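You operate a simulated robot arm through the tools that you are given. There is no shell and no other tool.

The job below is to be done with a simulated robot arm. You get a single attempt, and the scene is never put back.

JOB
Brush the open joint clean, stick the white tape on, skim with filler.
Fine: tape along the joint, all covered by the small float, from the filler board; brush and float go back. Set down upright: block brush, small float. A coat counts when it lies all over at full strength: go over it till it gets no stronger. What is to be rubbed or washed off counts as gone when no trace of it is left.
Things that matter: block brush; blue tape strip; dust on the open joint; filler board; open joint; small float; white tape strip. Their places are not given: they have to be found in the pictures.

It is judged by the outcome, as a careful person would: the job done as asked, and still so three seconds after it is handed in. It fails if anything else is knocked over, pushed out of place, dropped, spilled or broken.

ROBOT AND FRAMES
A 7-joint arm with a two-finger parallel gripper, fixed in place. Base frame: the origin is at the foot of the arm, x ahead of it, y to its left, z up; the work surface is at about z = 0.8. Lengths are in m, angles in degrees, forces in N, time in s.
Its first joint turns from -149.0 to 149.0 degrees. Payload 3.5 kg.
The tool frame sits at the grasp point between the pads (the TCP): z along the fingers, y along the line on which they close. The tips reach 0.023 m beyond it. The gripper opens to 0.094 m. The fingers are 0.038 m wide and 0.01 m thick; the gripper's body (0.054 by 0.096 m) begins 0.039 m behind the TCP.
Orientation is that of the tool frame in the base frame, as a unit quaternion [w, x, y, z]. With the fingers straight down and closing along the base's y, the tool's x points along the base's -x, its y along +y and its z along -z.

CONTROLS
- The arm moves only by the tool jog_arm. Its argument "rows" is a list of rows, each an object (a shift or turn left out is 0, a gripper value left out holds the last) with "travel": the shift along the base's x, y, z in units of 400 mm (1.0 is 400 mm), a list of three; "rot": the turn, a rotation vector about the base's x, y, z in units of 45 degrees (1.0 is 45 degrees), a list of three. In form: [{"travel": [tx, ty, tz], "rot": [ax, ay, az]}, ...]. A call has 1 to 20 rows; each row is the pose to reach, as a shift and turn from the pose commanded when the call began. "claw" is the finger opening in m, from 0 to 0.094, set as the call begins (left out, the last holds). A call with a number of a shift or a turn outside -1 to 1 is refused whole. Rows are played at 5 a second. More than 0.05 m and 8.6 degrees between two rows, or a gripper value outside its range, and nothing of the call is played. A pose out of reach is approached as far as the arm can. The call stops where the force on the tool passes 50 N (or 10 N more than at its start, if that is more) or the arm is blocked; 0.2 s more then pass. Each finger travels about 0.153 m/s and halts on what it meets, pressing with about 23 N; the grip force reading is that of the motor and also rises with nothing between the fingers. The clock runs only during rows and for 0.2 s after the last one: add rows that repeat a pose to give the fingers time. The reply holds the time, the measured pose of the TCP, the force on the tool along the base axes, the opening and the grip force, in the units named above and with some noise, with the torque about the TCP (base axes, N m) and any sound that the robot's microphone picked up.
- Cameras (640 x 400 px; columns grow to the right, rows downward): "scene" is fixed at [0.2246, 0.4998, 1.4773]; the picture's right is [0.15, -0.99, 0.00], its down [-0.60, -0.09, -0.79] and it looks along [0.78, 0.12, -0.61] (base axes); focal length 319 px, centre (320, 200). "wrist" rides on the gripper at [0.087, 0.016, -0.074] in the tool frame; the picture's right is [-0.18, 0.98, 0.00], its down [-0.58, -0.11, -0.81] and it looks along [-0.79, -0.15, 0.59] (tool axes); focal length 243 px, centre (320, 200).
- camera(camera): a new picture of that camera. The clock stands still meanwhile.
- measure_at(camera, pixels): for up to 12 pixels [column, row] of the newest picture of that camera ("zoom" is the newest enlarged one), the place [x, y, z] in the base frame of the surface seen there, good to about 0.002 m, but the place of the scene camera against the robot may be out by one fixed shift of up to 0.025 m in any direction. The clock stands still meanwhile.
- enlarge(camera, box): a new picture of the part [left, top, right, bottom] of that camera's present view, enlarged. The clock stands still meanwhile.
- sign_off(): hands the job in; it is judged then, once.

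Open the gripper and draw the arm clear of the work before you hand the job in, unless the task says otherwise.

The tools are called after ">>>" as name(argument=value, ...) on one line, values as JSON. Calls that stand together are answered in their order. jog_arm: Moves the arm, as the interface text tells. Its arguments: {"type":"object","properties":{"rows":{"type":"array","items":{"type":"object","properties":{"travel":{"type":"array","items":{"type":"number"}},"rot":{"type":"array","items":{"type":"number"}}}}},"claw":{"type":"number"}},"required":["rows"]} The other tools are called the same way: camera (camera) takes a picture; measure_at (camera, pixels) gives the place of the surface under pixels of a picture; enlarge (camera, box) takes an enlarged picture of a part of a camera's view; sign_off () hands the job in.

At the start:

```text
time_s: 0.0
tool_pos: [1.0049, 0.4398, 1.1489]
orientation: [-0.001, 0.001, 1.0, -0.001]
wrist_force: [0.0, -0.8, -0.3]
torque: [0.01, -0.02, -0.04]
opening: 0.0938
finger_force: 0.1
```

scene: 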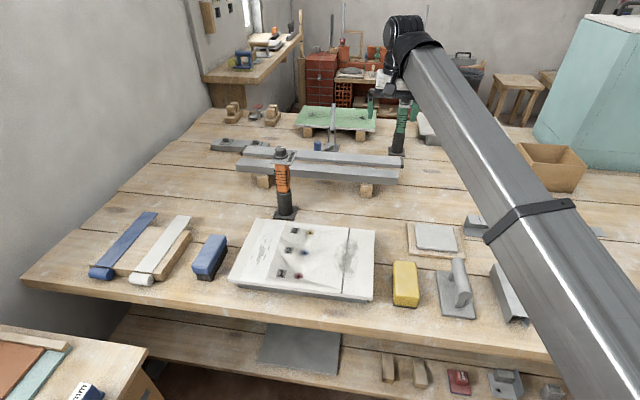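
wrist: 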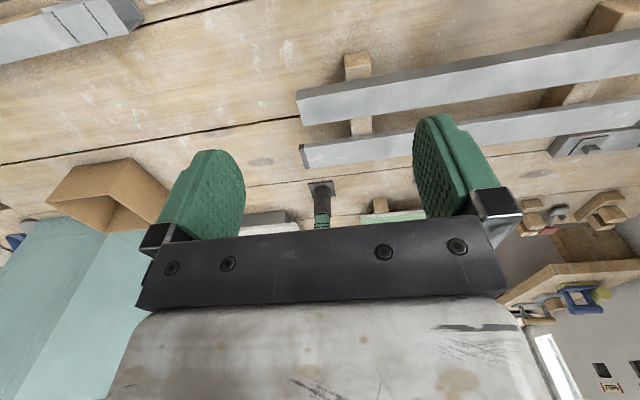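

The scene picture shows tapes at about (125,245) and (165,250), a blue brush at (208,257), a white board at (305,260), a float at (458,290) and a filler board at (435,238). I enlarge these to identify each thing.

>>> enlarge(camera="scene", box=[220, 200, 400, 312])

>>> enlarge(camera="scene", box=[70, 190, 250, 302])

>>> enlarge(camera="scene", box=[370, 205, 550, 330])

```text
3.56 times, centred on (310, 256) of scene
```

zoom: 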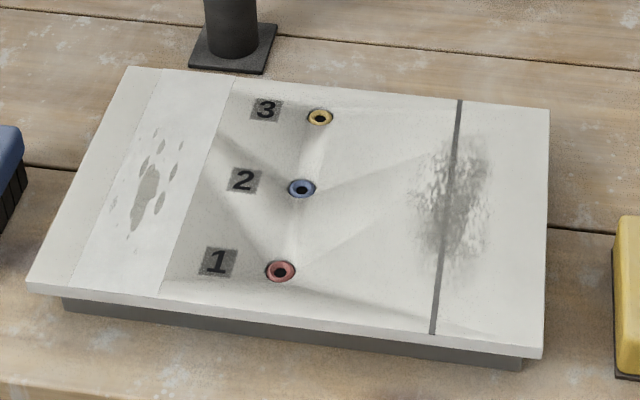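

```text
3.56 times, centred on (160, 246) of scene
```

zoom: 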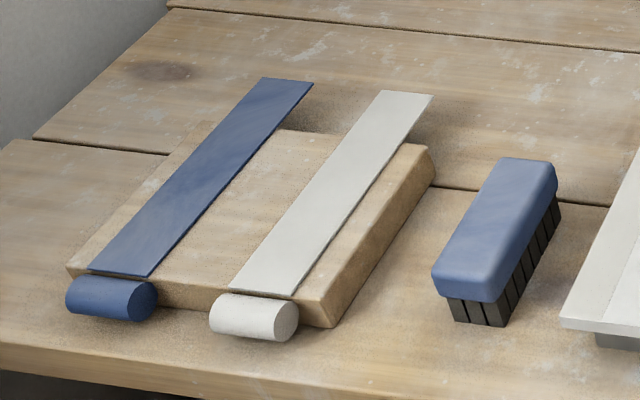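

```text
3.20 times, centred on (460, 268) of scene
```

zoom: 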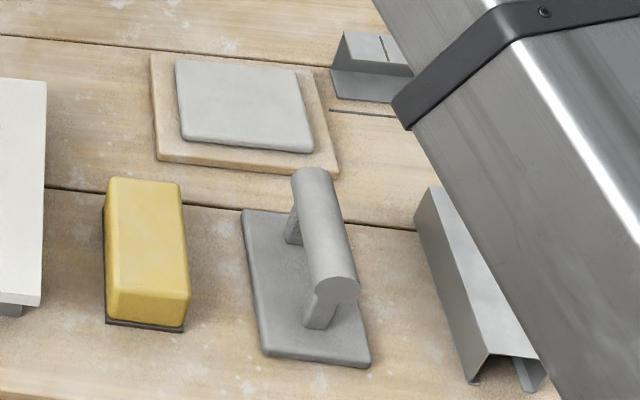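

The board has the open joint on its right side (a dark line from zoom (460,100) to (432,335) in the first enlargement) with dust around its middle. I measure points on all the important things in the plain scene picture.

>>> camera(camera="scene")

>>> measure_at(camera="scene", pixels=[[349, 229], [341, 293], [347, 245], [375, 232], [373, 297], [258, 220], [230, 283], [190, 217], [177, 216], [152, 270], [136, 271], [142, 281]])

>>> measure_at(camera="scene", pixels=[[208, 237], [225, 240], [193, 269], [212, 274], [420, 224], [457, 225], [463, 250], [418, 247], [439, 264], [446, 313], [474, 315], [465, 270]])

```text
taken
```

scene: 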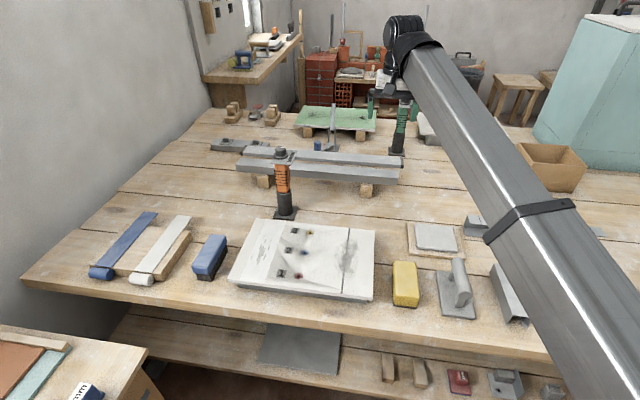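

```text
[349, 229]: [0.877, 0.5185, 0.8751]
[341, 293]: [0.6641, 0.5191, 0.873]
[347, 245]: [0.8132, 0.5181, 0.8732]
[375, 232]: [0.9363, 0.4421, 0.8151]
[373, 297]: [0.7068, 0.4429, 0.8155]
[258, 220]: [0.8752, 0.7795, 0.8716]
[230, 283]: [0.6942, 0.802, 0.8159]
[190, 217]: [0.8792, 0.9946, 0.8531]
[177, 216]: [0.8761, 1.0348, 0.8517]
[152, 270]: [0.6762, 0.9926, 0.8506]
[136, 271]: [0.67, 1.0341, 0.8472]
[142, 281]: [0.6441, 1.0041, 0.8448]
```

```text
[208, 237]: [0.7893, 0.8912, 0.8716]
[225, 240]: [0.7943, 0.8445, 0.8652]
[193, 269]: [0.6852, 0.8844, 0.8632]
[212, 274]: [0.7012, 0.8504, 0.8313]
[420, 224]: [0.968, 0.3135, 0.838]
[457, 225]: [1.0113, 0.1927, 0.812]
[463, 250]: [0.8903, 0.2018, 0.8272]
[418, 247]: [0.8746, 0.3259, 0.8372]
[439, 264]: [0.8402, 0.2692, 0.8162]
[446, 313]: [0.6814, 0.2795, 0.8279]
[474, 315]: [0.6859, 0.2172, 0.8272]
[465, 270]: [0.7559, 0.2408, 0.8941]
```

The scene camera puts the joint at about x 0.66–0.88, y 0.52, and the tape and brush farther left. I draw the arm back at height to view everything with the wrist camera and to calibrate the scene camera.

>>> jog_arm(rows=[{"travel": [-0.1, 0.04, 0.01]}, {"travel": [-0.2, 0.08, 0.02]}, {"travel": [-0.3, 0.12, 0.03]}, {"travel": [-0.4, 0.16, 0.04]}, {"travel": [-0.5, 0.2, 0.05]}, {"travel": [-0.6, 0.24, 0.06]}, {"travel": [-0.7, 0.28, 0.07]}, {"travel": [-0.8, 0.32, 0.08]}, {"travel": [-0.9, 0.36, 0.09]}, {"travel": [-1.0, 0.4, 0.1]}, {"travel": [-1.0, 0.4, 0.1]}])

```text
time_s: 2.4
tool_pos: [0.608, 0.601, 1.1841]
orientation: [0.005, 0.001, 1.0, 0.005]
wrist_force: [0.1, 0.0, 0.3]
torque: [0.01, 0.0, 0.0]
opening: 0.0939
finger_force: 0.1
out of reach, approached as far as the arm can: row 10, 11
```

Row 10 was at the edge of reach but the arm is almost there (0.608, 0.601, 1.184). I take both pictures to see the arm and the work.

>>> camera(camera="scene")

>>> camera(camera="wrist")

```text
taken
```

scene: 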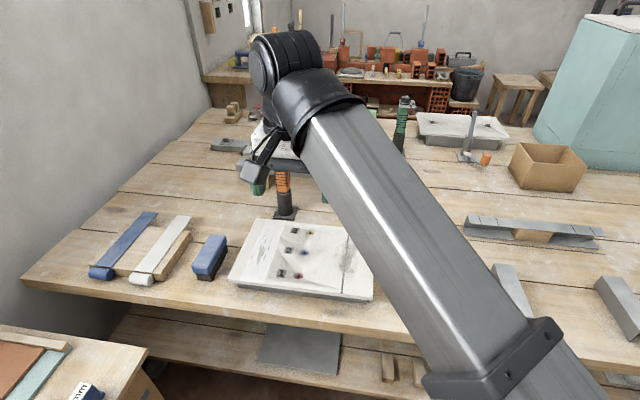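

```text
taken
```

wrist: 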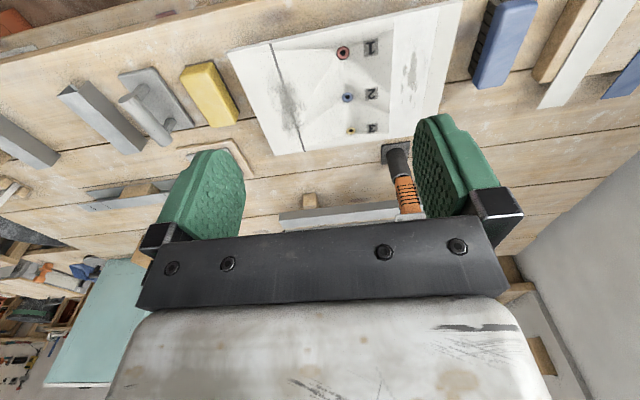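

The wrist picture shows the joint from (270,43) to (302,152), the brush at (503,40), the white tape at (590,50), the float at (150,100) and the filler board behind the finger at (215,150). I measure these with the wrist camera.

>>> measure_at(camera="wrist", pixels=[[271, 45], [302, 151], [285, 95], [228, 52], [276, 155], [436, 117], [491, 5], [512, 80], [545, 106], [562, 107], [600, 15], [632, 1]])

>>> measure_at(camera="wrist", pixels=[[120, 76], [155, 68], [193, 126], [162, 145], [150, 110], [181, 68], [238, 120], [250, 165], [232, 143], [300, 20], [150, 175], [400, 160]])

```text
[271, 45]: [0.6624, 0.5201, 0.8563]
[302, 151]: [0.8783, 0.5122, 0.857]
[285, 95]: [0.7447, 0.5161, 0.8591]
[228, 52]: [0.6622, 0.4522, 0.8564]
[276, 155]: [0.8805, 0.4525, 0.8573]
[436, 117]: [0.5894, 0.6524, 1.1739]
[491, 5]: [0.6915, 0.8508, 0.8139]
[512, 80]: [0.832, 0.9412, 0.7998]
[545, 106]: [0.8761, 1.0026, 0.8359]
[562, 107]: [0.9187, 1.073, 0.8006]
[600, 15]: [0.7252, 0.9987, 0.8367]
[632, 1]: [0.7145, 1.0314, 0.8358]
```

```text
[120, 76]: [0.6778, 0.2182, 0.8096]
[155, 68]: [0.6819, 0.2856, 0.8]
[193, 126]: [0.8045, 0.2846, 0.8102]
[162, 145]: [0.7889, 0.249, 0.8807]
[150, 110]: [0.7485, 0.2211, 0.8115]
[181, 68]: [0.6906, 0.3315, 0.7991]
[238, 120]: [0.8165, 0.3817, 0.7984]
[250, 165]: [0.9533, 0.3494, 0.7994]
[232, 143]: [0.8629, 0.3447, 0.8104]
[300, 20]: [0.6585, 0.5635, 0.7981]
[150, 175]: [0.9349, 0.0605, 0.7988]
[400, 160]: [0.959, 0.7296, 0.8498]
```

The wrist and scene cameras agree except about +0.016 m in z for the scene camera. The tape and brush lie far out (y about 0.87–1.0), so I move left and lower at a safe height to test the reach and look at the tape.

>>> jog_arm(rows=[{"travel": [0, 0.08, -0.06]}, {"travel": [0, 0.16, -0.12]}, {"travel": [0, 0.24, -0.18]}, {"travel": [0, 0.32, -0.24]}, {"travel": [0, 0.4, -0.3]}, {"travel": [0, 0.48, -0.36]}, {"travel": [0, 0.48, -0.36]}])

>>> camera(camera="wrist")

>>> camera(camera="scene")

```text
time_s: 4.0
tool_pos: [0.6071, 0.7949, 1.0386]
orientation: [0.001, 0.001, 1.0, 0.0]
wrist_force: [0.0, -0.3, -0.1]
torque: [-0.02, 0.01, -0.01]
opening: 0.0942
finger_force: 0.1
```

```text
taken
```

wrist: 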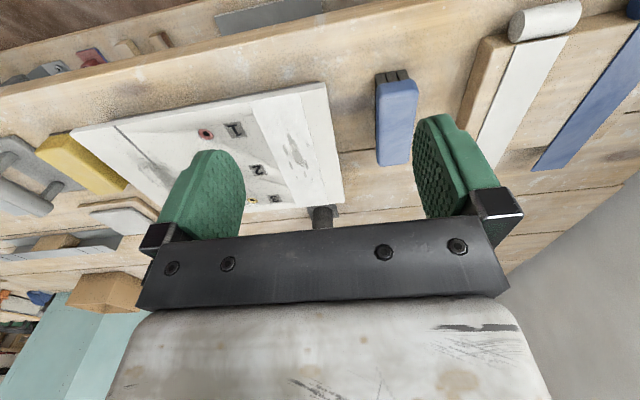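

```text
taken
```

scene: 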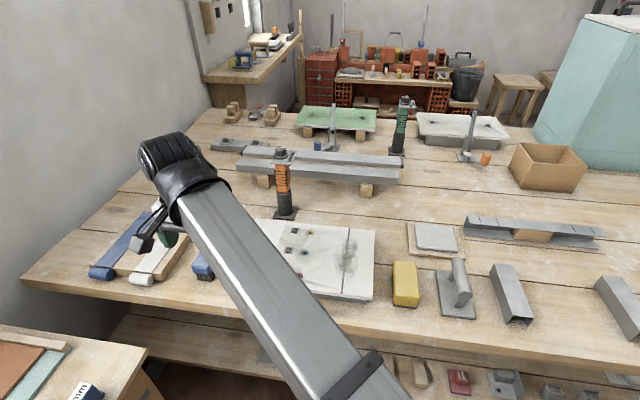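

Reach is fine here (r = 1.0 at z 1.04). The wrist picture shows the roll at (545,18), the white strip down to about (490,165), and the brush at (397,118); I enlarge and measure.

>>> enlarge(camera="wrist", box=[440, 0, 640, 125])

>>> measure_at(camera="wrist", pixels=[[513, 25], [575, 15], [545, 20], [512, 46], [565, 38], [480, 140], [507, 145], [378, 82], [417, 80], [380, 160], [410, 160], [397, 120]])

>>> enlarge(camera="wrist", box=[340, 50, 500, 190])

```text
3.20 times, centred on (540, 62) of wrist
```

zoom: 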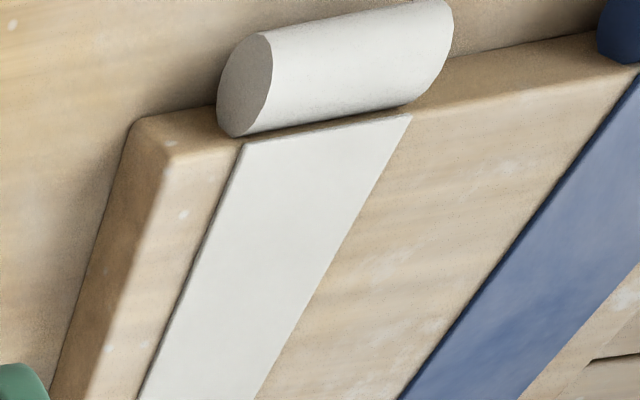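

```text
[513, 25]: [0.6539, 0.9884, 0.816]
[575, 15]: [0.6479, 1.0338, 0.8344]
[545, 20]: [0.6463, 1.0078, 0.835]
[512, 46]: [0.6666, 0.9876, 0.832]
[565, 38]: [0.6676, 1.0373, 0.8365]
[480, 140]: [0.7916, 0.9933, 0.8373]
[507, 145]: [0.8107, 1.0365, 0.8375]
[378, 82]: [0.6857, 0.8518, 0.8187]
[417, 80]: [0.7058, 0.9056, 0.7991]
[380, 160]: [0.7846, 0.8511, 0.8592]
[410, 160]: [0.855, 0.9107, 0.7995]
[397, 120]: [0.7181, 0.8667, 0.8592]
```

```text
2.86 times, centred on (420, 120) of wrist
```

zoom: 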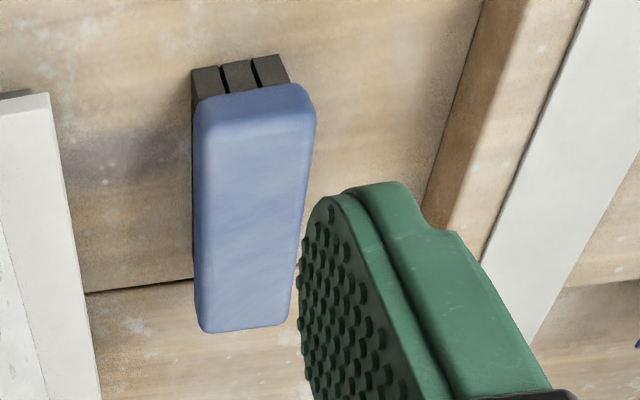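

The brush top is at z 0.859, spanning x about 0.686–0.795 and y about 0.848–0.888. I move above it with the tool straight down to test the reach before descending.

>>> jog_arm(rows=[{"travel": [0.066, 0.036, -0.044]}, {"travel": [0.133, 0.073, -0.089]}, {"travel": [0.2, 0.11, -0.134]}, {"travel": [0.266, 0.146, -0.178]}, {"travel": [0.3325, 0.1825, -0.2225]}, {"travel": [0.3325, 0.1825, -0.2225]}])

>>> camera(camera="wrist")

```text
time_s: 5.4
tool_pos: [0.7423, 0.8692, 0.9484]
orientation: [0.0, 0.0, 1.0, -0.001]
wrist_force: [0.2, 0.0, 0.2]
torque: [-0.01, -0.02, 0.03]
opening: 0.094
finger_force: 0.0
```

```text
taken
```

wrist: 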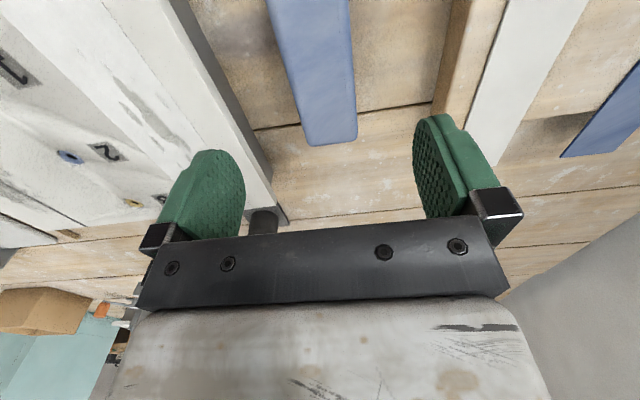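

Still within reach at r = 1.14. The brush's far end shows at (307,143)–(356,138); I measure its edges and the board's left edge for clearance.

>>> measure_at(camera="wrist", pixels=[[312, 138], [352, 134], [272, 5], [347, 5], [290, 70], [350, 70], [320, 70], [200, 60], [250, 170], [445, 60], [475, 100], [330, 145]])

>>> enlarge(camera="wrist", box=[220, 0, 480, 170])

```text
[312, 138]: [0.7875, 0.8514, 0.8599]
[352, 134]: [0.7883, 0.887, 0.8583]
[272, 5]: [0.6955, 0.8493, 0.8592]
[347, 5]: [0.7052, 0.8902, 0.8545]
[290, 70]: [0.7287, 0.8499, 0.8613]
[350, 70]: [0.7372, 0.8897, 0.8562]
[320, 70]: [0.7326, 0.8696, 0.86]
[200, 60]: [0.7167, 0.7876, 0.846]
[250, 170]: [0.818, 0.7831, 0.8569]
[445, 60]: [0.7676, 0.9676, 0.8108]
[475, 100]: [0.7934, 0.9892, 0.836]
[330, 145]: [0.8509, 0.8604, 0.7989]
```

```text
2.35 times, centred on (350, 85) of wrist
```

zoom: 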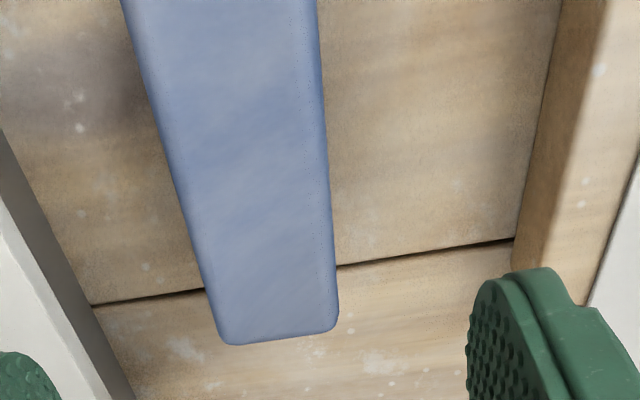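

The brush is centred at about (0.738, 0.8695), with its top at 0.859. I descend straight down so the pads span the blue handle (TCP z 0.848).

>>> jog_arm(rows=[{"travel": [-0.008, 0, -0.08]}, {"travel": [-0.008, 0, -0.16]}, {"travel": [-0.008, 0, -0.21]}, {"travel": [-0.008, 0, -0.25]}, {"travel": [-0.008, 0, -0.25]}], claw=0.085)

>>> camera(camera="wrist")

>>> enlarge(camera="scene", box=[100, 150, 340, 300])

```text
time_s: 6.6
tool_pos: [0.7382, 0.8682, 0.8492]
orientation: [0.0, 0.001, 1.0, 0.0]
wrist_force: [0.5, -0.1, 0.6]
torque: [-0.03, -0.01, 0.0]
opening: 0.0851
finger_force: 0.1
```

```text
taken
```

wrist: 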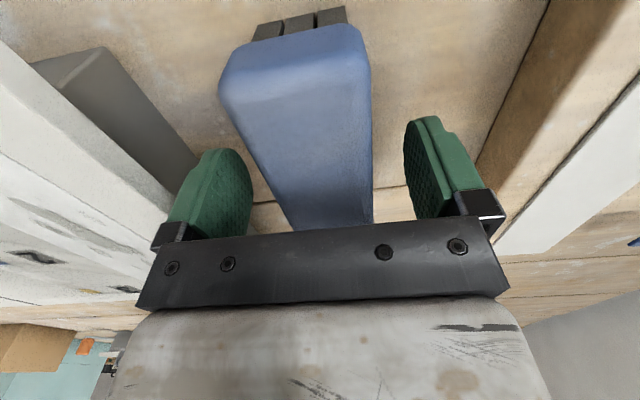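

```text
2.67 times, centred on (220, 225) of scene
```

zoom: 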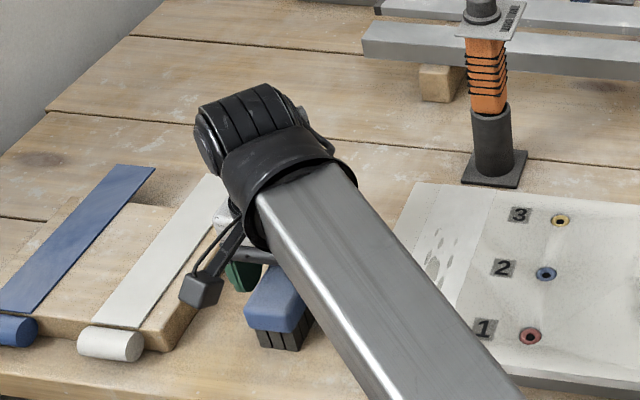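

The fingers straddle the brush handle evenly. I close on it and wait.

>>> jog_arm(rows=[{"travel": [0, 0, 0]}, {"travel": [0, 0, 0]}, {"travel": [0, 0, 0]}, {"travel": [0, 0, 0]}], claw=0.015)

```text
time_s: 7.6
tool_pos: [0.7383, 0.8702, 0.8486]
orientation: [0.001, 0.0, 1.0, -0.001]
wrist_force: [-0.9, 0.7, 0.1]
torque: [0.0, -0.01, 0.03]
opening: 0.0457
finger_force: 22.9
```

The brush is held (opening 0.0457, 23 N). I lift it straight up and check that it comes along.

>>> jog_arm(rows=[{"travel": [0, 0, 0.06]}, {"travel": [0, 0, 0.16]}, {"travel": [0, 0, 0.26]}, {"travel": [0, 0, 0.34]}, {"travel": [0, 0, 0.34]}])

>>> camera(camera="wrist")

```text
time_s: 8.8
tool_pos: [0.7371, 0.8661, 0.9869]
orientation: [0.0, 0.001, 1.0, 0.0]
wrist_force: [-0.1, 0.9, -1.2]
torque: [0.0, -0.01, -0.03]
opening: 0.0456
finger_force: 23.6
```

```text
taken
```

wrist: 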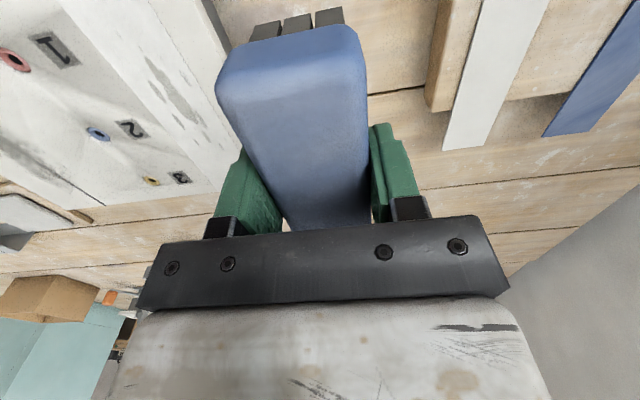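

The brush came up cleanly. I carry it at this height over to the joint (y 0.516).

>>> jog_arm(rows=[{"travel": [0, -0.11, 0]}, {"travel": [0, -0.22, 0]}, {"travel": [0, -0.33, 0]}, {"travel": [0, -0.44, 0]}, {"travel": [0, -0.55, 0]}, {"travel": [0, -0.66, 0]}, {"travel": [0, -0.77, 0]}, {"travel": [0, -0.88, 0]}, {"travel": [0, -0.88, 0]}])

>>> camera(camera="scene")

>>> camera(camera="wrist")

```text
time_s: 10.8
tool_pos: [0.7365, 0.5167, 0.9861]
orientation: [0.0, 0.002, 1.0, 0.0]
wrist_force: [0.1, 0.3, -0.6]
torque: [0.01, -0.01, -0.04]
opening: 0.0456
finger_force: 23.2
```

```text
taken
```

scene: 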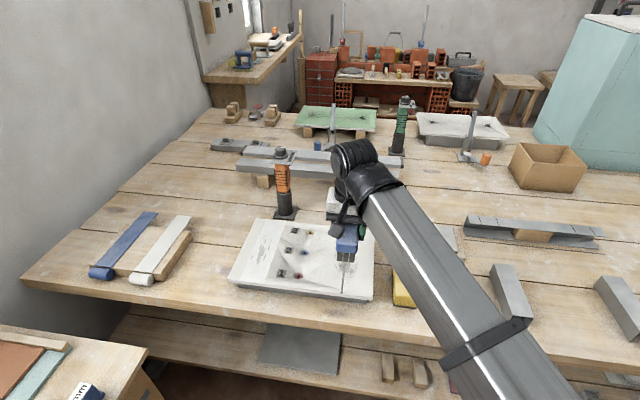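

```text
taken
```

wrist: 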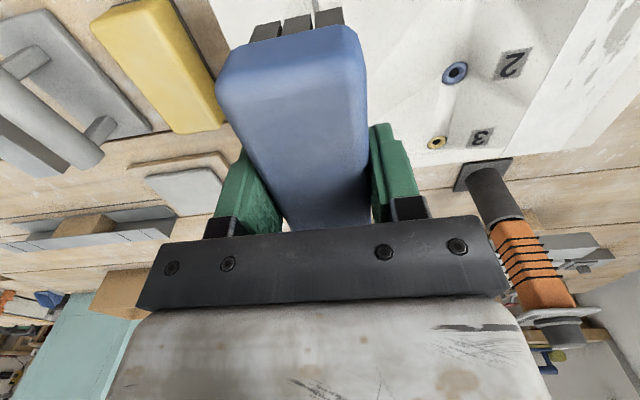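

The brush hangs over the joint, bristles about 0.937 high over the board at 0.857. I lower to just above contact.

>>> jog_arm(rows=[{"travel": [0, 0, -0.1]}, {"travel": [0, 0, -0.16]}, {"travel": [0, 0, -0.1875]}, {"travel": [0, 0, -0.1925]}, {"travel": [0, 0, -0.1975]}, {"travel": [0, 0, -0.1975]}])

```text
time_s: 12.2
tool_pos: [0.7374, 0.5143, 0.9082]
orientation: [0.001, 0.001, 1.0, 0.0]
wrist_force: [0.9, -0.1, -1.4]
torque: [0.03, -0.01, 0.05]
opening: 0.0456
finger_force: 22.4
```

>>> jog_arm(rows=[{"travel": [0, 0, -0.005]}, {"travel": [0, 0, -0.005]}])

>>> enlarge(camera="scene", box=[280, 190, 420, 310])

```text
time_s: 12.8
tool_pos: [0.7374, 0.515, 0.9072]
orientation: [0.001, 0.001, 1.0, 0.0]
wrist_force: [1.9, 0.6, 18.5]
torque: [-0.03, 0.06, 0.0]
opening: 0.0456
finger_force: 23.2
```

```text
3.33 times, centred on (350, 250) of scene
```

zoom: 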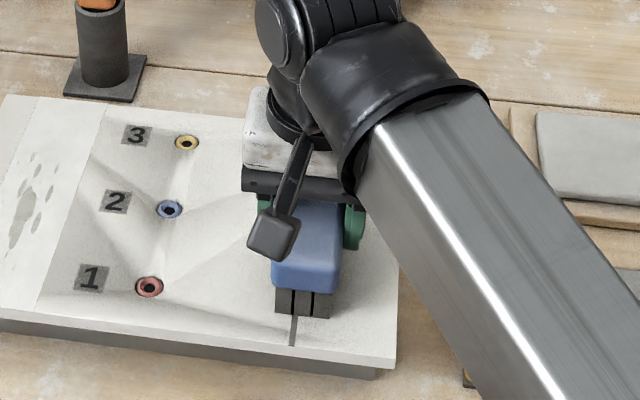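

Contact: 18.5 N at TCP z 0.907. I ease the press slightly and stroke the brush along the joint, then look at whether the dust goes and the board stays put.

>>> jog_arm(rows=[{"travel": [0.04, 0, 0.001]}, {"travel": [0.09, 0, 0.001]}, {"travel": [0.14, 0, 0.001]}, {"travel": [0.19, 0, 0.001]}, {"travel": [0.22, 0, 0.001]}, {"travel": [0.17, 0, 0.001]}, {"travel": [0.12, 0, 0.001]}, {"travel": [0.07, 0, 0.001]}, {"travel": [0.02, 0, 0.001]}, {"travel": [-0.03, 0, 0.001]}, {"travel": [-0.06, 0, 0.001]}, {"travel": [-0.06, 0, 0.001]}])

>>> enlarge(camera="scene", box=[280, 190, 420, 310])

```text
time_s: 15.4
tool_pos: [0.7128, 0.5138, 0.9071]
orientation: [0.0, 0.001, 1.0, 0.0]
wrist_force: [0.2, -0.9, 1.9]
torque: [0.01, -0.16, -0.07]
opening: 0.0455
finger_force: 23.0
```

```text
3.33 times, centred on (350, 250) of scene
```

zoom: 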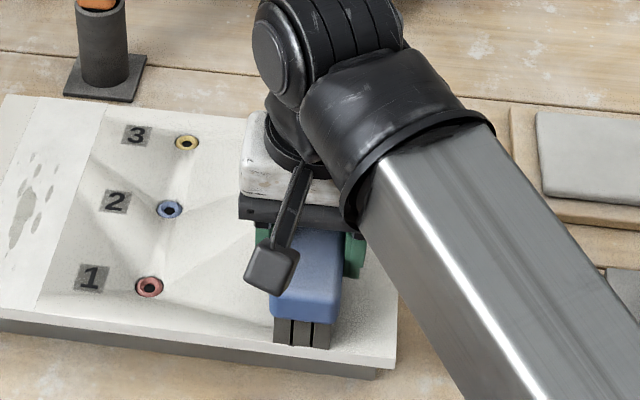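

Contact became light (1.9 N) and the board did not move. I press a bit more and stroke on both sides of the joint to cover the dust's width (y about 0.485–0.545).

>>> jog_arm(rows=[{"travel": [0, -0.02, -0.002]}, {"travel": [0, -0.045, -0.003]}, {"travel": [0.06, -0.045, -0.003]}, {"travel": [0.12, -0.045, -0.003]}, {"travel": [0.18, -0.045, -0.003]}, {"travel": [0.24, -0.045, -0.003]}, {"travel": [0.29, -0.045, -0.003]}, {"travel": [0.29, 0.0, -0.003]}, {"travel": [0.24, 0.0, -0.003]}, {"travel": [0.18, 0.0, -0.003]}, {"travel": [0.12, 0.0, -0.003]}, {"travel": [0.06, 0.0, -0.003]}, {"travel": [0.0, 0.0, -0.003]}, {"travel": [0.0, 0.05, -0.003]}, {"travel": [0.06, 0.05, -0.003]}, {"travel": [0.12, 0.05, -0.003]}, {"travel": [0.18, 0.05, -0.003]}, {"travel": [0.24, 0.05, -0.003]}, {"travel": [0.29, 0.05, -0.003]}, {"travel": [0.29, 0.05, -0.003]}])

>>> enlarge(camera="scene", box=[280, 190, 420, 310])

```text
time_s: 19.6
tool_pos: [0.8287, 0.5354, 0.9052]
orientation: [0.0, 0.001, 1.0, 0.0]
wrist_force: [1.0, -0.9, -0.8]
torque: [0.02, 0.01, 0.0]
opening: 0.0461
finger_force: 23.1
```

```text
3.33 times, centred on (350, 250) of scene
```

zoom: 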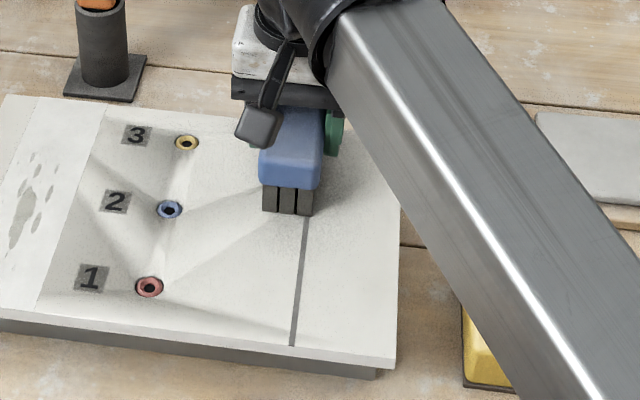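

The near half of the joint now looks free of dust. I lift the brush and draw it aside to inspect the whole joint.

>>> jog_arm(rows=[{"travel": [0, 0, 0.05]}, {"travel": [0, 0.05, 0.1]}, {"travel": [0, 0.15, 0.15]}, {"travel": [0, 0.25, 0.15]}, {"travel": [-0.05, 0.36, 0.15]}, {"travel": [-0.1, 0.46, 0.15]}, {"travel": [-0.1, 0.46, 0.15]}])

>>> enlarge(camera="scene", box=[310, 210, 400, 310])

>>> camera(camera="wrist")

```text
time_s: 21.2
tool_pos: [0.7896, 0.718, 0.967]
orientation: [0.0, 0.001, 1.0, 0.0]
wrist_force: [0.0, -0.2, -1.6]
torque: [0.01, 0.04, 0.0]
opening: 0.0457
finger_force: 23.7
```

```text
4.00 times, centred on (355, 260) of scene
```

zoom: 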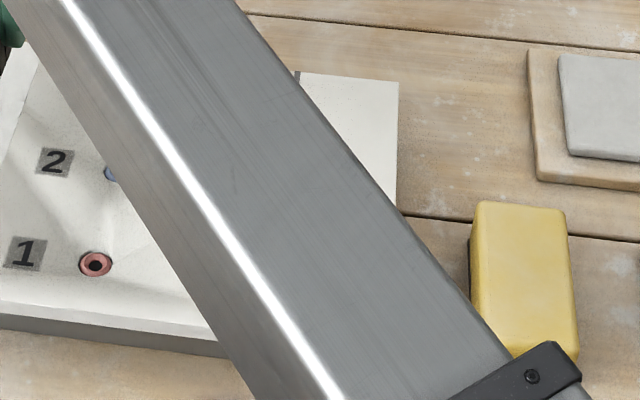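

```text
taken
```

wrist: 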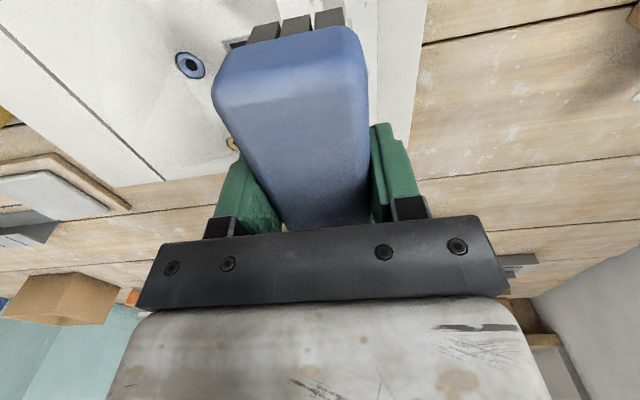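

The arm hides the joint in the scene view, but the wrist camera sees it from (0,30) to (165,180). I enlarge that.

>>> enlarge(camera="wrist", box=[0, 0, 220, 190])

```text
2.11 times, centred on (110, 95) of wrist
```

zoom: 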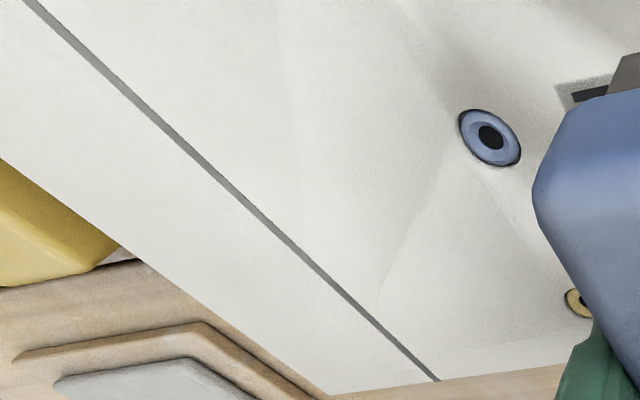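

The far part is clean. I back off to see the near part of the joint as well before putting the brush back.

>>> jog_arm(rows=[{"travel": [-0.1, 0, 0.04]}, {"travel": [-0.2, 0, 0.08]}, {"travel": [-0.3, 0, 0.12]}, {"travel": [-0.38, 0, 0.16]}, {"travel": [-0.38, 0, 0.16]}])

>>> enlarge(camera="wrist", box=[0, 0, 280, 200])

>>> enlarge(camera="scene", box=[310, 210, 400, 310])

```text
time_s: 22.4
tool_pos: [0.6399, 0.7201, 1.0301]
orientation: [0.0, 0.001, 1.0, 0.0]
wrist_force: [0.6, -0.2, -0.8]
torque: [-0.02, 0.04, 0.0]
opening: 0.0459
finger_force: 22.9
```

```text
2.00 times, centred on (140, 100) of wrist
```

zoom: 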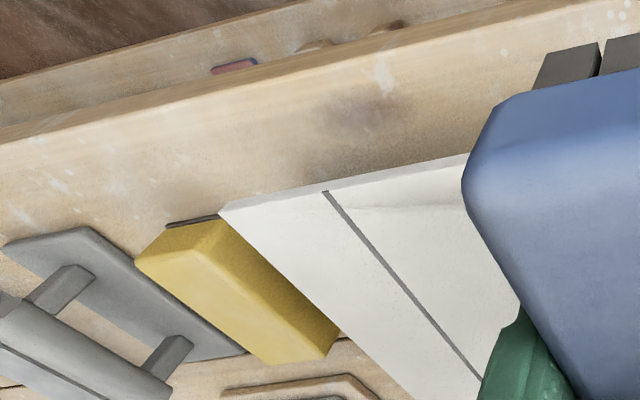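

```text
4.00 times, centred on (355, 260) of scene
```

zoom: 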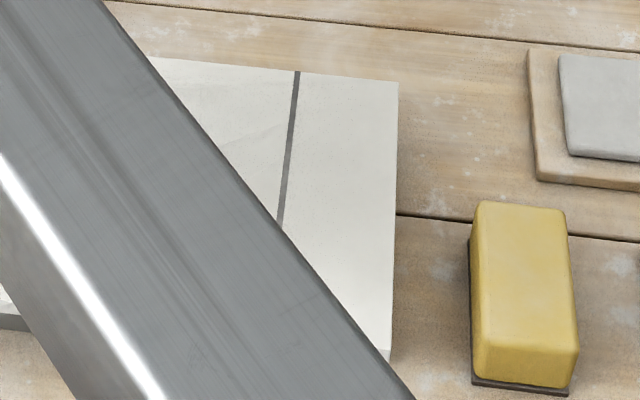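

Both parts look clean. I enlarge the joint further to check for faint leftover traces.

>>> enlarge(camera="wrist", box=[120, 80, 250, 190])

>>> enlarge(camera="scene", box=[340, 220, 380, 250])

```text
3.64 times, centred on (185, 135) of wrist
```

zoom: 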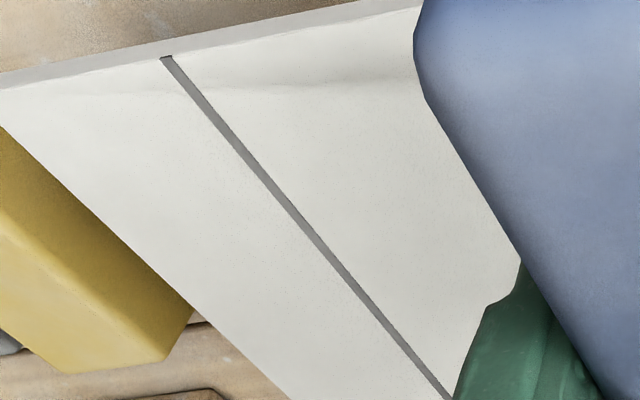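

```text
13.33 times, centred on (360, 235) of scene
```

zoom: 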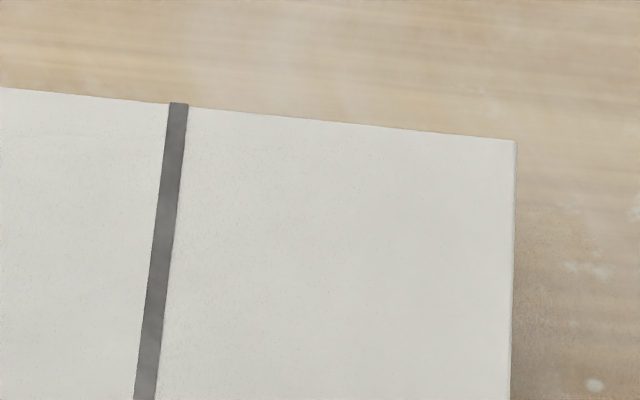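

No traces visible, but the last strokes were at light contact, so I'll make one more firm pass to be sure. I move back over the near end of the joint.

>>> jog_arm(rows=[{"travel": [0.04, -0.1, -0.04]}, {"travel": [0.08, -0.2, -0.08]}, {"travel": [0.12, -0.31, -0.12]}, {"travel": [0.16, -0.41, -0.17]}, {"travel": [0.1925, -0.51, -0.22]}, {"travel": [0.1925, -0.51, -0.27]}, {"travel": [0.1925, -0.51, -0.3]}, {"travel": [0.1925, -0.51, -0.31]}, {"travel": [0.1925, -0.51, -0.315]}, {"travel": [0.1925, -0.51, -0.315]}])

```text
time_s: 24.6
tool_pos: [0.7144, 0.5139, 0.9049]
orientation: [0.001, 0.001, 1.0, 0.0]
wrist_force: [-1.4, -0.9, 8.6]
torque: [-0.07, -0.48, -0.08]
opening: 0.0457
finger_force: 22.9
```

Contact at 8.6 N. I make firm strokes over the joint and to both sides.

>>> jog_arm(rows=[{"travel": [0.0, 0, -0.002]}, {"travel": [0.07, 0, -0.002]}, {"travel": [0.14, 0, -0.002]}, {"travel": [0.21, 0, -0.002]}, {"travel": [0.28, 0, -0.002]}, {"travel": [0.28, -0.05, -0.002]}, {"travel": [0.21, -0.05, -0.002]}, {"travel": [0.14, -0.05, -0.002]}, {"travel": [0.07, -0.05, -0.002]}, {"travel": [0.0, -0.05, -0.002]}, {"travel": [0.0, 0.05, -0.002]}, {"travel": [0.07, 0.05, -0.002]}, {"travel": [0.14, 0.05, -0.002]}, {"travel": [0.21, 0.05, -0.002]}, {"travel": [0.28, 0.05, -0.002]}, {"travel": [0.28, 0.1, -0.002]}, {"travel": [0.21, 0.1, -0.002]}, {"travel": [0.14, 0.1, -0.002]}, {"travel": [0.07, 0.1, -0.002]}, {"travel": [0.0, 0.1, -0.002]}])

```text
time_s: 28.8
tool_pos: [0.7147, 0.5546, 0.9016]
orientation: [0.0, 0.001, 1.0, 0.001]
wrist_force: [0.2, -0.2, -1.5]
torque: [-0.01, -0.02, -0.01]
opening: 0.0458
finger_force: 22.7
```

The force dropped to zero while z went a bit lower, so the brush may have slid slightly in the grip. I lift and look.

>>> jog_arm(rows=[{"travel": [0, 0, 0.08]}, {"travel": [0, 0.0, 0.18]}, {"travel": [-0.05, 0.08, 0.26]}, {"travel": [-0.1, 0.18, 0.3]}, {"travel": [-0.15, 0.28, 0.33]}, {"travel": [-0.18, 0.38, 0.33]}, {"travel": [-0.18, 0.38, 0.33]}])

>>> camera(camera="wrist")

>>> enlarge(camera="wrist", box=[0, 40, 250, 200])

```text
time_s: 30.4
tool_pos: [0.6438, 0.7079, 1.0311]
orientation: [0.001, 0.001, 1.0, 0.0]
wrist_force: [0.3, -0.4, -1.2]
torque: [0.0, -0.01, -0.01]
opening: 0.0459
finger_force: 23.3
```

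```text
taken
```

wrist: 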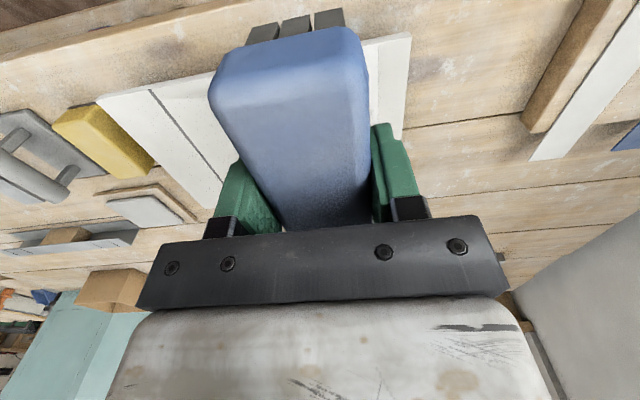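

```text
2.50 times, centred on (125, 120) of wrist
```

zoom: 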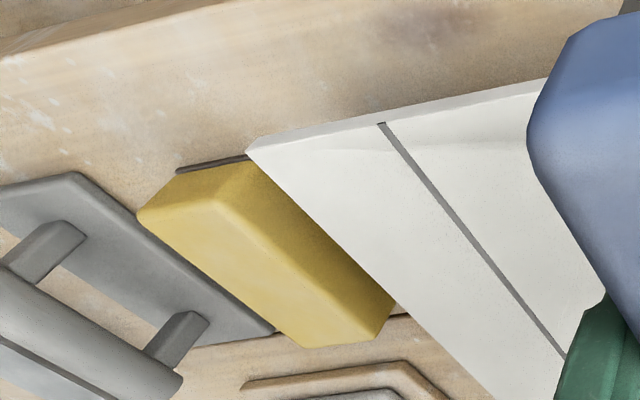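

The brush has slid a few mm up in the grip. I measure its top to know the present offset.

>>> measure_at(camera="wrist", pixels=[[290, 90], [320, 110], [300, 150], [340, 60], [290, 60], [290, 37], [262, 40], [325, 22]])

```text
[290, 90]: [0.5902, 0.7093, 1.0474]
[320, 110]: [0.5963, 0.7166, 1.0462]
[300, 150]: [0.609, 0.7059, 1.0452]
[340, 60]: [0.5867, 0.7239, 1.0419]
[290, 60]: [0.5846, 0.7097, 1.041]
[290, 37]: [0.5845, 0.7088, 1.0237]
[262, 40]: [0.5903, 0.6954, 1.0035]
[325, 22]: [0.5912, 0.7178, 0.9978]
```

The brush top sits about 0.0155 m above the TCP, so the bristles are about 0.0445 m below it. The joint is clean; I carry the brush back above its old place.

>>> jog_arm(rows=[{"travel": [0.05, 0.08, 0.0]}, {"travel": [0.1, 0.16, -0.02]}, {"travel": [0.15, 0.24, -0.06]}, {"travel": [0.2, 0.32, -0.12]}, {"travel": [0.24, 0.4025, -0.18]}, {"travel": [0.24, 0.4025, -0.27]}, {"travel": [0.24, 0.4025, -0.36]}, {"travel": [0.24, 0.4025, -0.42]}, {"travel": [0.24, 0.4025, -0.442]}, {"travel": [0.24, 0.4025, -0.442]}])

>>> camera(camera="wrist")

```text
time_s: 32.6
tool_pos: [0.7391, 0.8682, 0.8566]
orientation: [-0.001, 0.001, 1.0, 0.0]
wrist_force: [-0.3, 0.0, -1.3]
torque: [0.02, 0.01, 0.03]
opening: 0.046
finger_force: 23.5
```

```text
taken
```

wrist: 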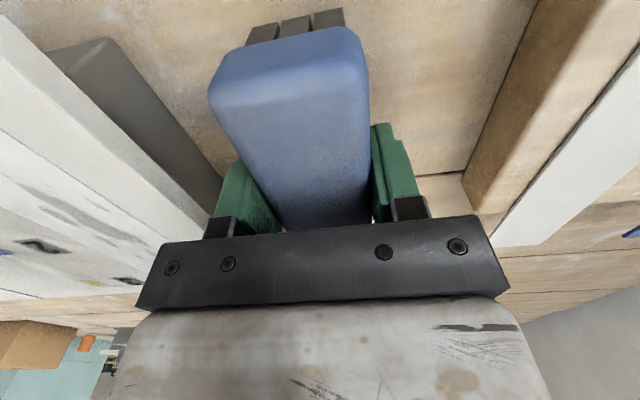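

Now at z 0.8566, still free. I lower in small steps until the bristles touch the table.

>>> jog_arm(rows=[{"travel": [0, 0, -0.01]}, {"travel": [0, 0, -0.02]}, {"travel": [0, 0, -0.025]}, {"travel": [0, 0, -0.025]}])

```text
time_s: 33.6
tool_pos: [0.7385, 0.8672, 0.8475]
orientation: [0.0, 0.001, 1.0, 0.0]
wrist_force: [0.5, 1.1, -0.8]
torque: [0.01, -0.01, 0.01]
opening: 0.046
finger_force: 23.1
```

>>> jog_arm(rows=[{"travel": [0, 0, -0.004]}, {"travel": [0, 0, -0.007]}, {"travel": [0, 0, -0.007]}])

```text
time_s: 34.4
tool_pos: [0.738, 0.8671, 0.8448]
orientation: [0.0, 0.0, 1.0, 0.0]
wrist_force: [0.3, -0.4, -1.4]
torque: [0.0, 0.03, 0.0]
opening: 0.046
finger_force: 23.6
```

Still no contact at 0.8448. I go on down by 1 mm steps.

>>> jog_arm(rows=[{"travel": [0, 0, -0.0025]}, {"travel": [0, 0, -0.0025]}])

```text
time_s: 35.0
tool_pos: [0.7386, 0.8672, 0.8436]
orientation: [0.001, 0.0, 1.0, 0.0]
wrist_force: [1.8, -0.2, 4.3]
torque: [-0.05, -0.21, 0.02]
opening: 0.0455
finger_force: 23.0
```

Contact at 4.3 N. I open the fingers to release the brush.

>>> jog_arm(rows=[{"travel": [0, 0, 0]}, {"travel": [0, 0, 0]}, {"travel": [0, 0, 0]}], claw=0.08)

>>> camera(camera="wrist")

```text
time_s: 35.8
tool_pos: [0.7386, 0.868, 0.8438]
orientation: [0.0, 0.001, 1.0, -0.001]
wrist_force: [-1.0, -0.1, 0.4]
torque: [0.0, -0.01, -0.02]
opening: 0.0803
finger_force: 0.1
```

```text
taken
```

wrist: 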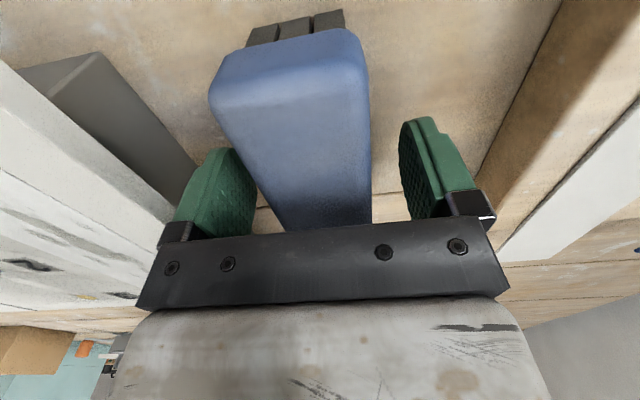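

The brush stands free upright. I lift straight up clear of it and then move back to look at the tape roll and the brush.

>>> jog_arm(rows=[{"travel": [0, 0, 0.1]}, {"travel": [0, 0, 0.2]}, {"travel": [0, 0, 0.3]}, {"travel": [-0.1, 0.05, 0.35]}, {"travel": [-0.2, 0.1, 0.37]}, {"travel": [-0.3, 0.16, 0.37]}, {"travel": [-0.36, 0.22, 0.37]}, {"travel": [-0.36, 0.22, 0.37]}])

>>> camera(camera="wrist")

>>> camera(camera="scene")

```text
time_s: 37.6
tool_pos: [0.5961, 0.9558, 0.9913]
orientation: [0.0, 0.001, 1.0, -0.001]
wrist_force: [0.7, 0.8, 1.0]
torque: [0.04, 0.01, 0.02]
opening: 0.0801
finger_force: 0.0
```

```text
taken
```

wrist: 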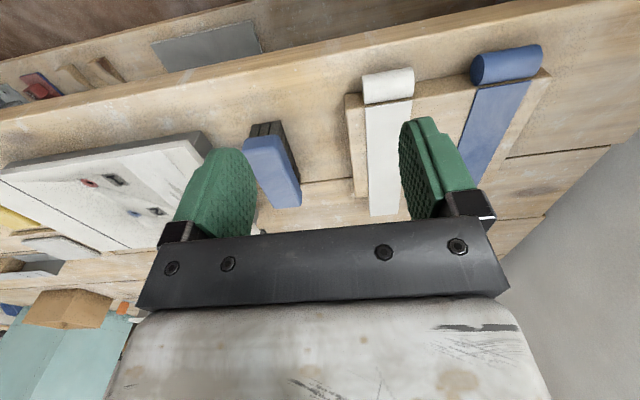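

```text
taken
```

scene: 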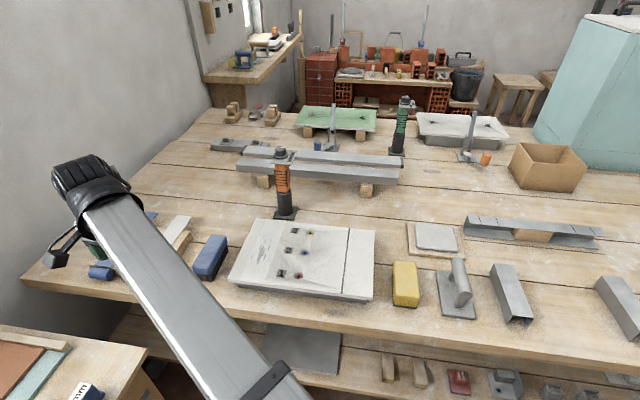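

The brush stands back in its place, and the joint is now unobstructed in the scene view (around (347,262)). I enlarge it, and enlarge the tape roll at (388,85) in the wrist view.

>>> enlarge(camera="scene", box=[310, 220, 390, 310])

>>> enlarge(camera="wrist", box=[330, 30, 560, 220])

>>> measure_at(camera="wrist", pixels=[[366, 90], [412, 85], [388, 85], [388, 72], [388, 98], [366, 108], [412, 103], [371, 213], [397, 212], [474, 75], [400, 60], [353, 150]])

```text
4.44 times, centred on (350, 265) of scene
```

zoom: 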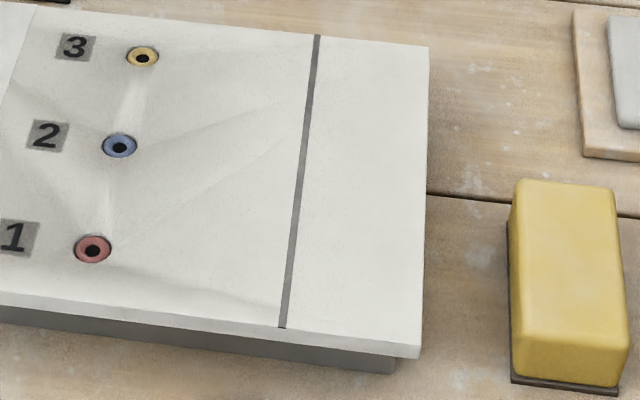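

```text
2.11 times, centred on (445, 125) of wrist
```

zoom: 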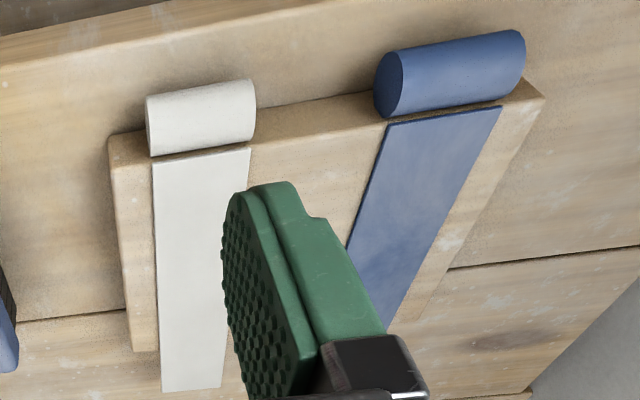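

```text
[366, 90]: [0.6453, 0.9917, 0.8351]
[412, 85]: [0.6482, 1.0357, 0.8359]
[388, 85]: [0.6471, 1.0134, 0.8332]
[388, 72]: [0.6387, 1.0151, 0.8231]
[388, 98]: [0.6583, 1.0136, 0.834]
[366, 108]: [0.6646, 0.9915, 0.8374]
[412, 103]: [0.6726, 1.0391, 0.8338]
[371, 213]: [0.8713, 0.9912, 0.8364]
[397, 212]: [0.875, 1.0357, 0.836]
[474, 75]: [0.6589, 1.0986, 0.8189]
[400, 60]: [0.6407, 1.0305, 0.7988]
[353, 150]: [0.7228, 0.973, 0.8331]
```

The joint is clean along its whole length. I measure the roll precisely: I move to the side and lower for a closer view of its end face.

>>> jog_arm(rows=[{"travel": [0, -0.07, -0.02]}, {"travel": [0, -0.14, -0.05]}, {"travel": [0, -0.22, -0.09]}, {"travel": [0, -0.22, -0.12]}, {"travel": [0, -0.22, -0.12]}])

>>> enlarge(camera="wrist", box=[420, 0, 580, 100])

>>> camera(camera="wrist")

```text
time_s: 38.8
tool_pos: [0.5943, 0.8685, 0.9416]
orientation: [0.001, 0.0, 1.0, 0.0]
wrist_force: [1.0, -0.2, -0.4]
torque: [-0.03, 0.04, -0.01]
opening: 0.0798
finger_force: 0.1
```

```text
4.00 times, centred on (500, 50) of wrist
```

zoom: 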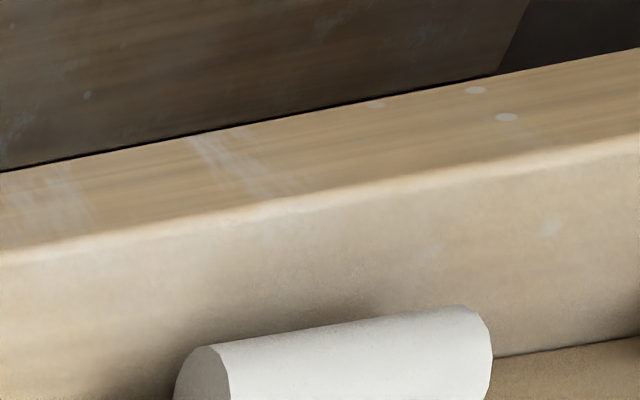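

```text
taken
```

wrist: 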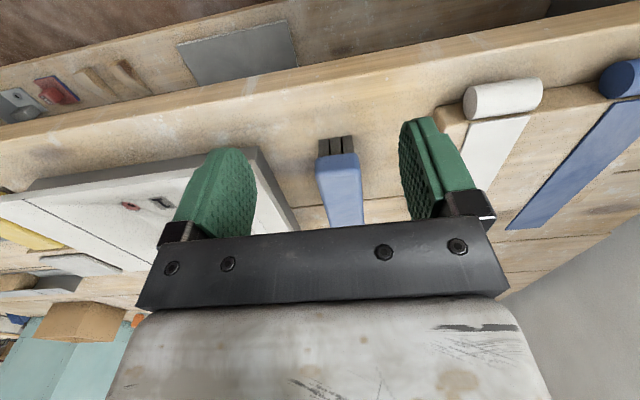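

The roll's end face is at about (470,103). I enlarge there and measure on the zoom.

>>> enlarge(camera="wrist", box=[425, 65, 565, 150])

```text
4.57 times, centred on (495, 108) of wrist
```

zoom: 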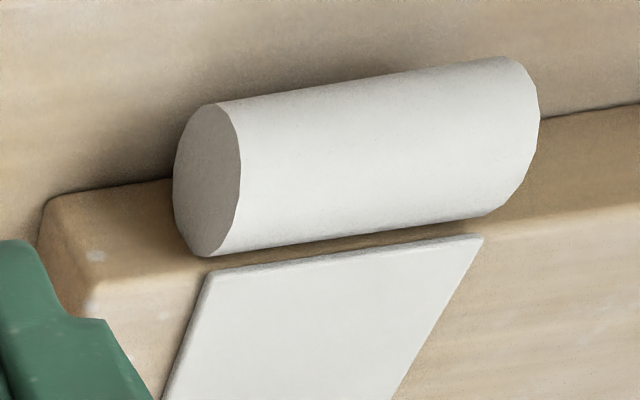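

The roll lies just in front of the block's front edge, with a small gap to the strip. I measure the end face outline, the strip's start and the block's edge.

>>> measure_at(camera="zoom", pixels=[[182, 180], [208, 180], [213, 112], [212, 248], [232, 170], [215, 285], [465, 245], [300, 262], [95, 230], [70, 200], [530, 120], [380, 225]])

>>> measure_at(camera="zoom", pixels=[[300, 130], [300, 170], [300, 210], [300, 235], [420, 90], [420, 150], [420, 200], [245, 170], [525, 150], [210, 275], [100, 290], [120, 265]])

```text
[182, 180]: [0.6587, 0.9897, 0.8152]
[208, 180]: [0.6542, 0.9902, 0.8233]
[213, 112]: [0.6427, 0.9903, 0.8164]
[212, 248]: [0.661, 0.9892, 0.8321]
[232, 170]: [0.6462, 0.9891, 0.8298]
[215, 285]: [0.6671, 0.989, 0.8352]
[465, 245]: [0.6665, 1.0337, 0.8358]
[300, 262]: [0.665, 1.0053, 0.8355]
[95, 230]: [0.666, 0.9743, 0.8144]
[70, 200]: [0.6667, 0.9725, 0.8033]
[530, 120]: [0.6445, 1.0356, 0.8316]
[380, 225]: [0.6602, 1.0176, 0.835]
```

```text
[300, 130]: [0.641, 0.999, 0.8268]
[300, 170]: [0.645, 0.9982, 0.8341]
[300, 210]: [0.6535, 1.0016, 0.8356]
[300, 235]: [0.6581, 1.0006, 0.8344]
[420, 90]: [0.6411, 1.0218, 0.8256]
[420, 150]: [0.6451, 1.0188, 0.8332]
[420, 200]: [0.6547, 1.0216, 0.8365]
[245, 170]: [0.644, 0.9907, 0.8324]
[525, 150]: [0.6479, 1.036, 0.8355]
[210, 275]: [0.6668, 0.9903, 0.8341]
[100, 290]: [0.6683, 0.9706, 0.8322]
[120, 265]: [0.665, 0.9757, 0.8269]
```

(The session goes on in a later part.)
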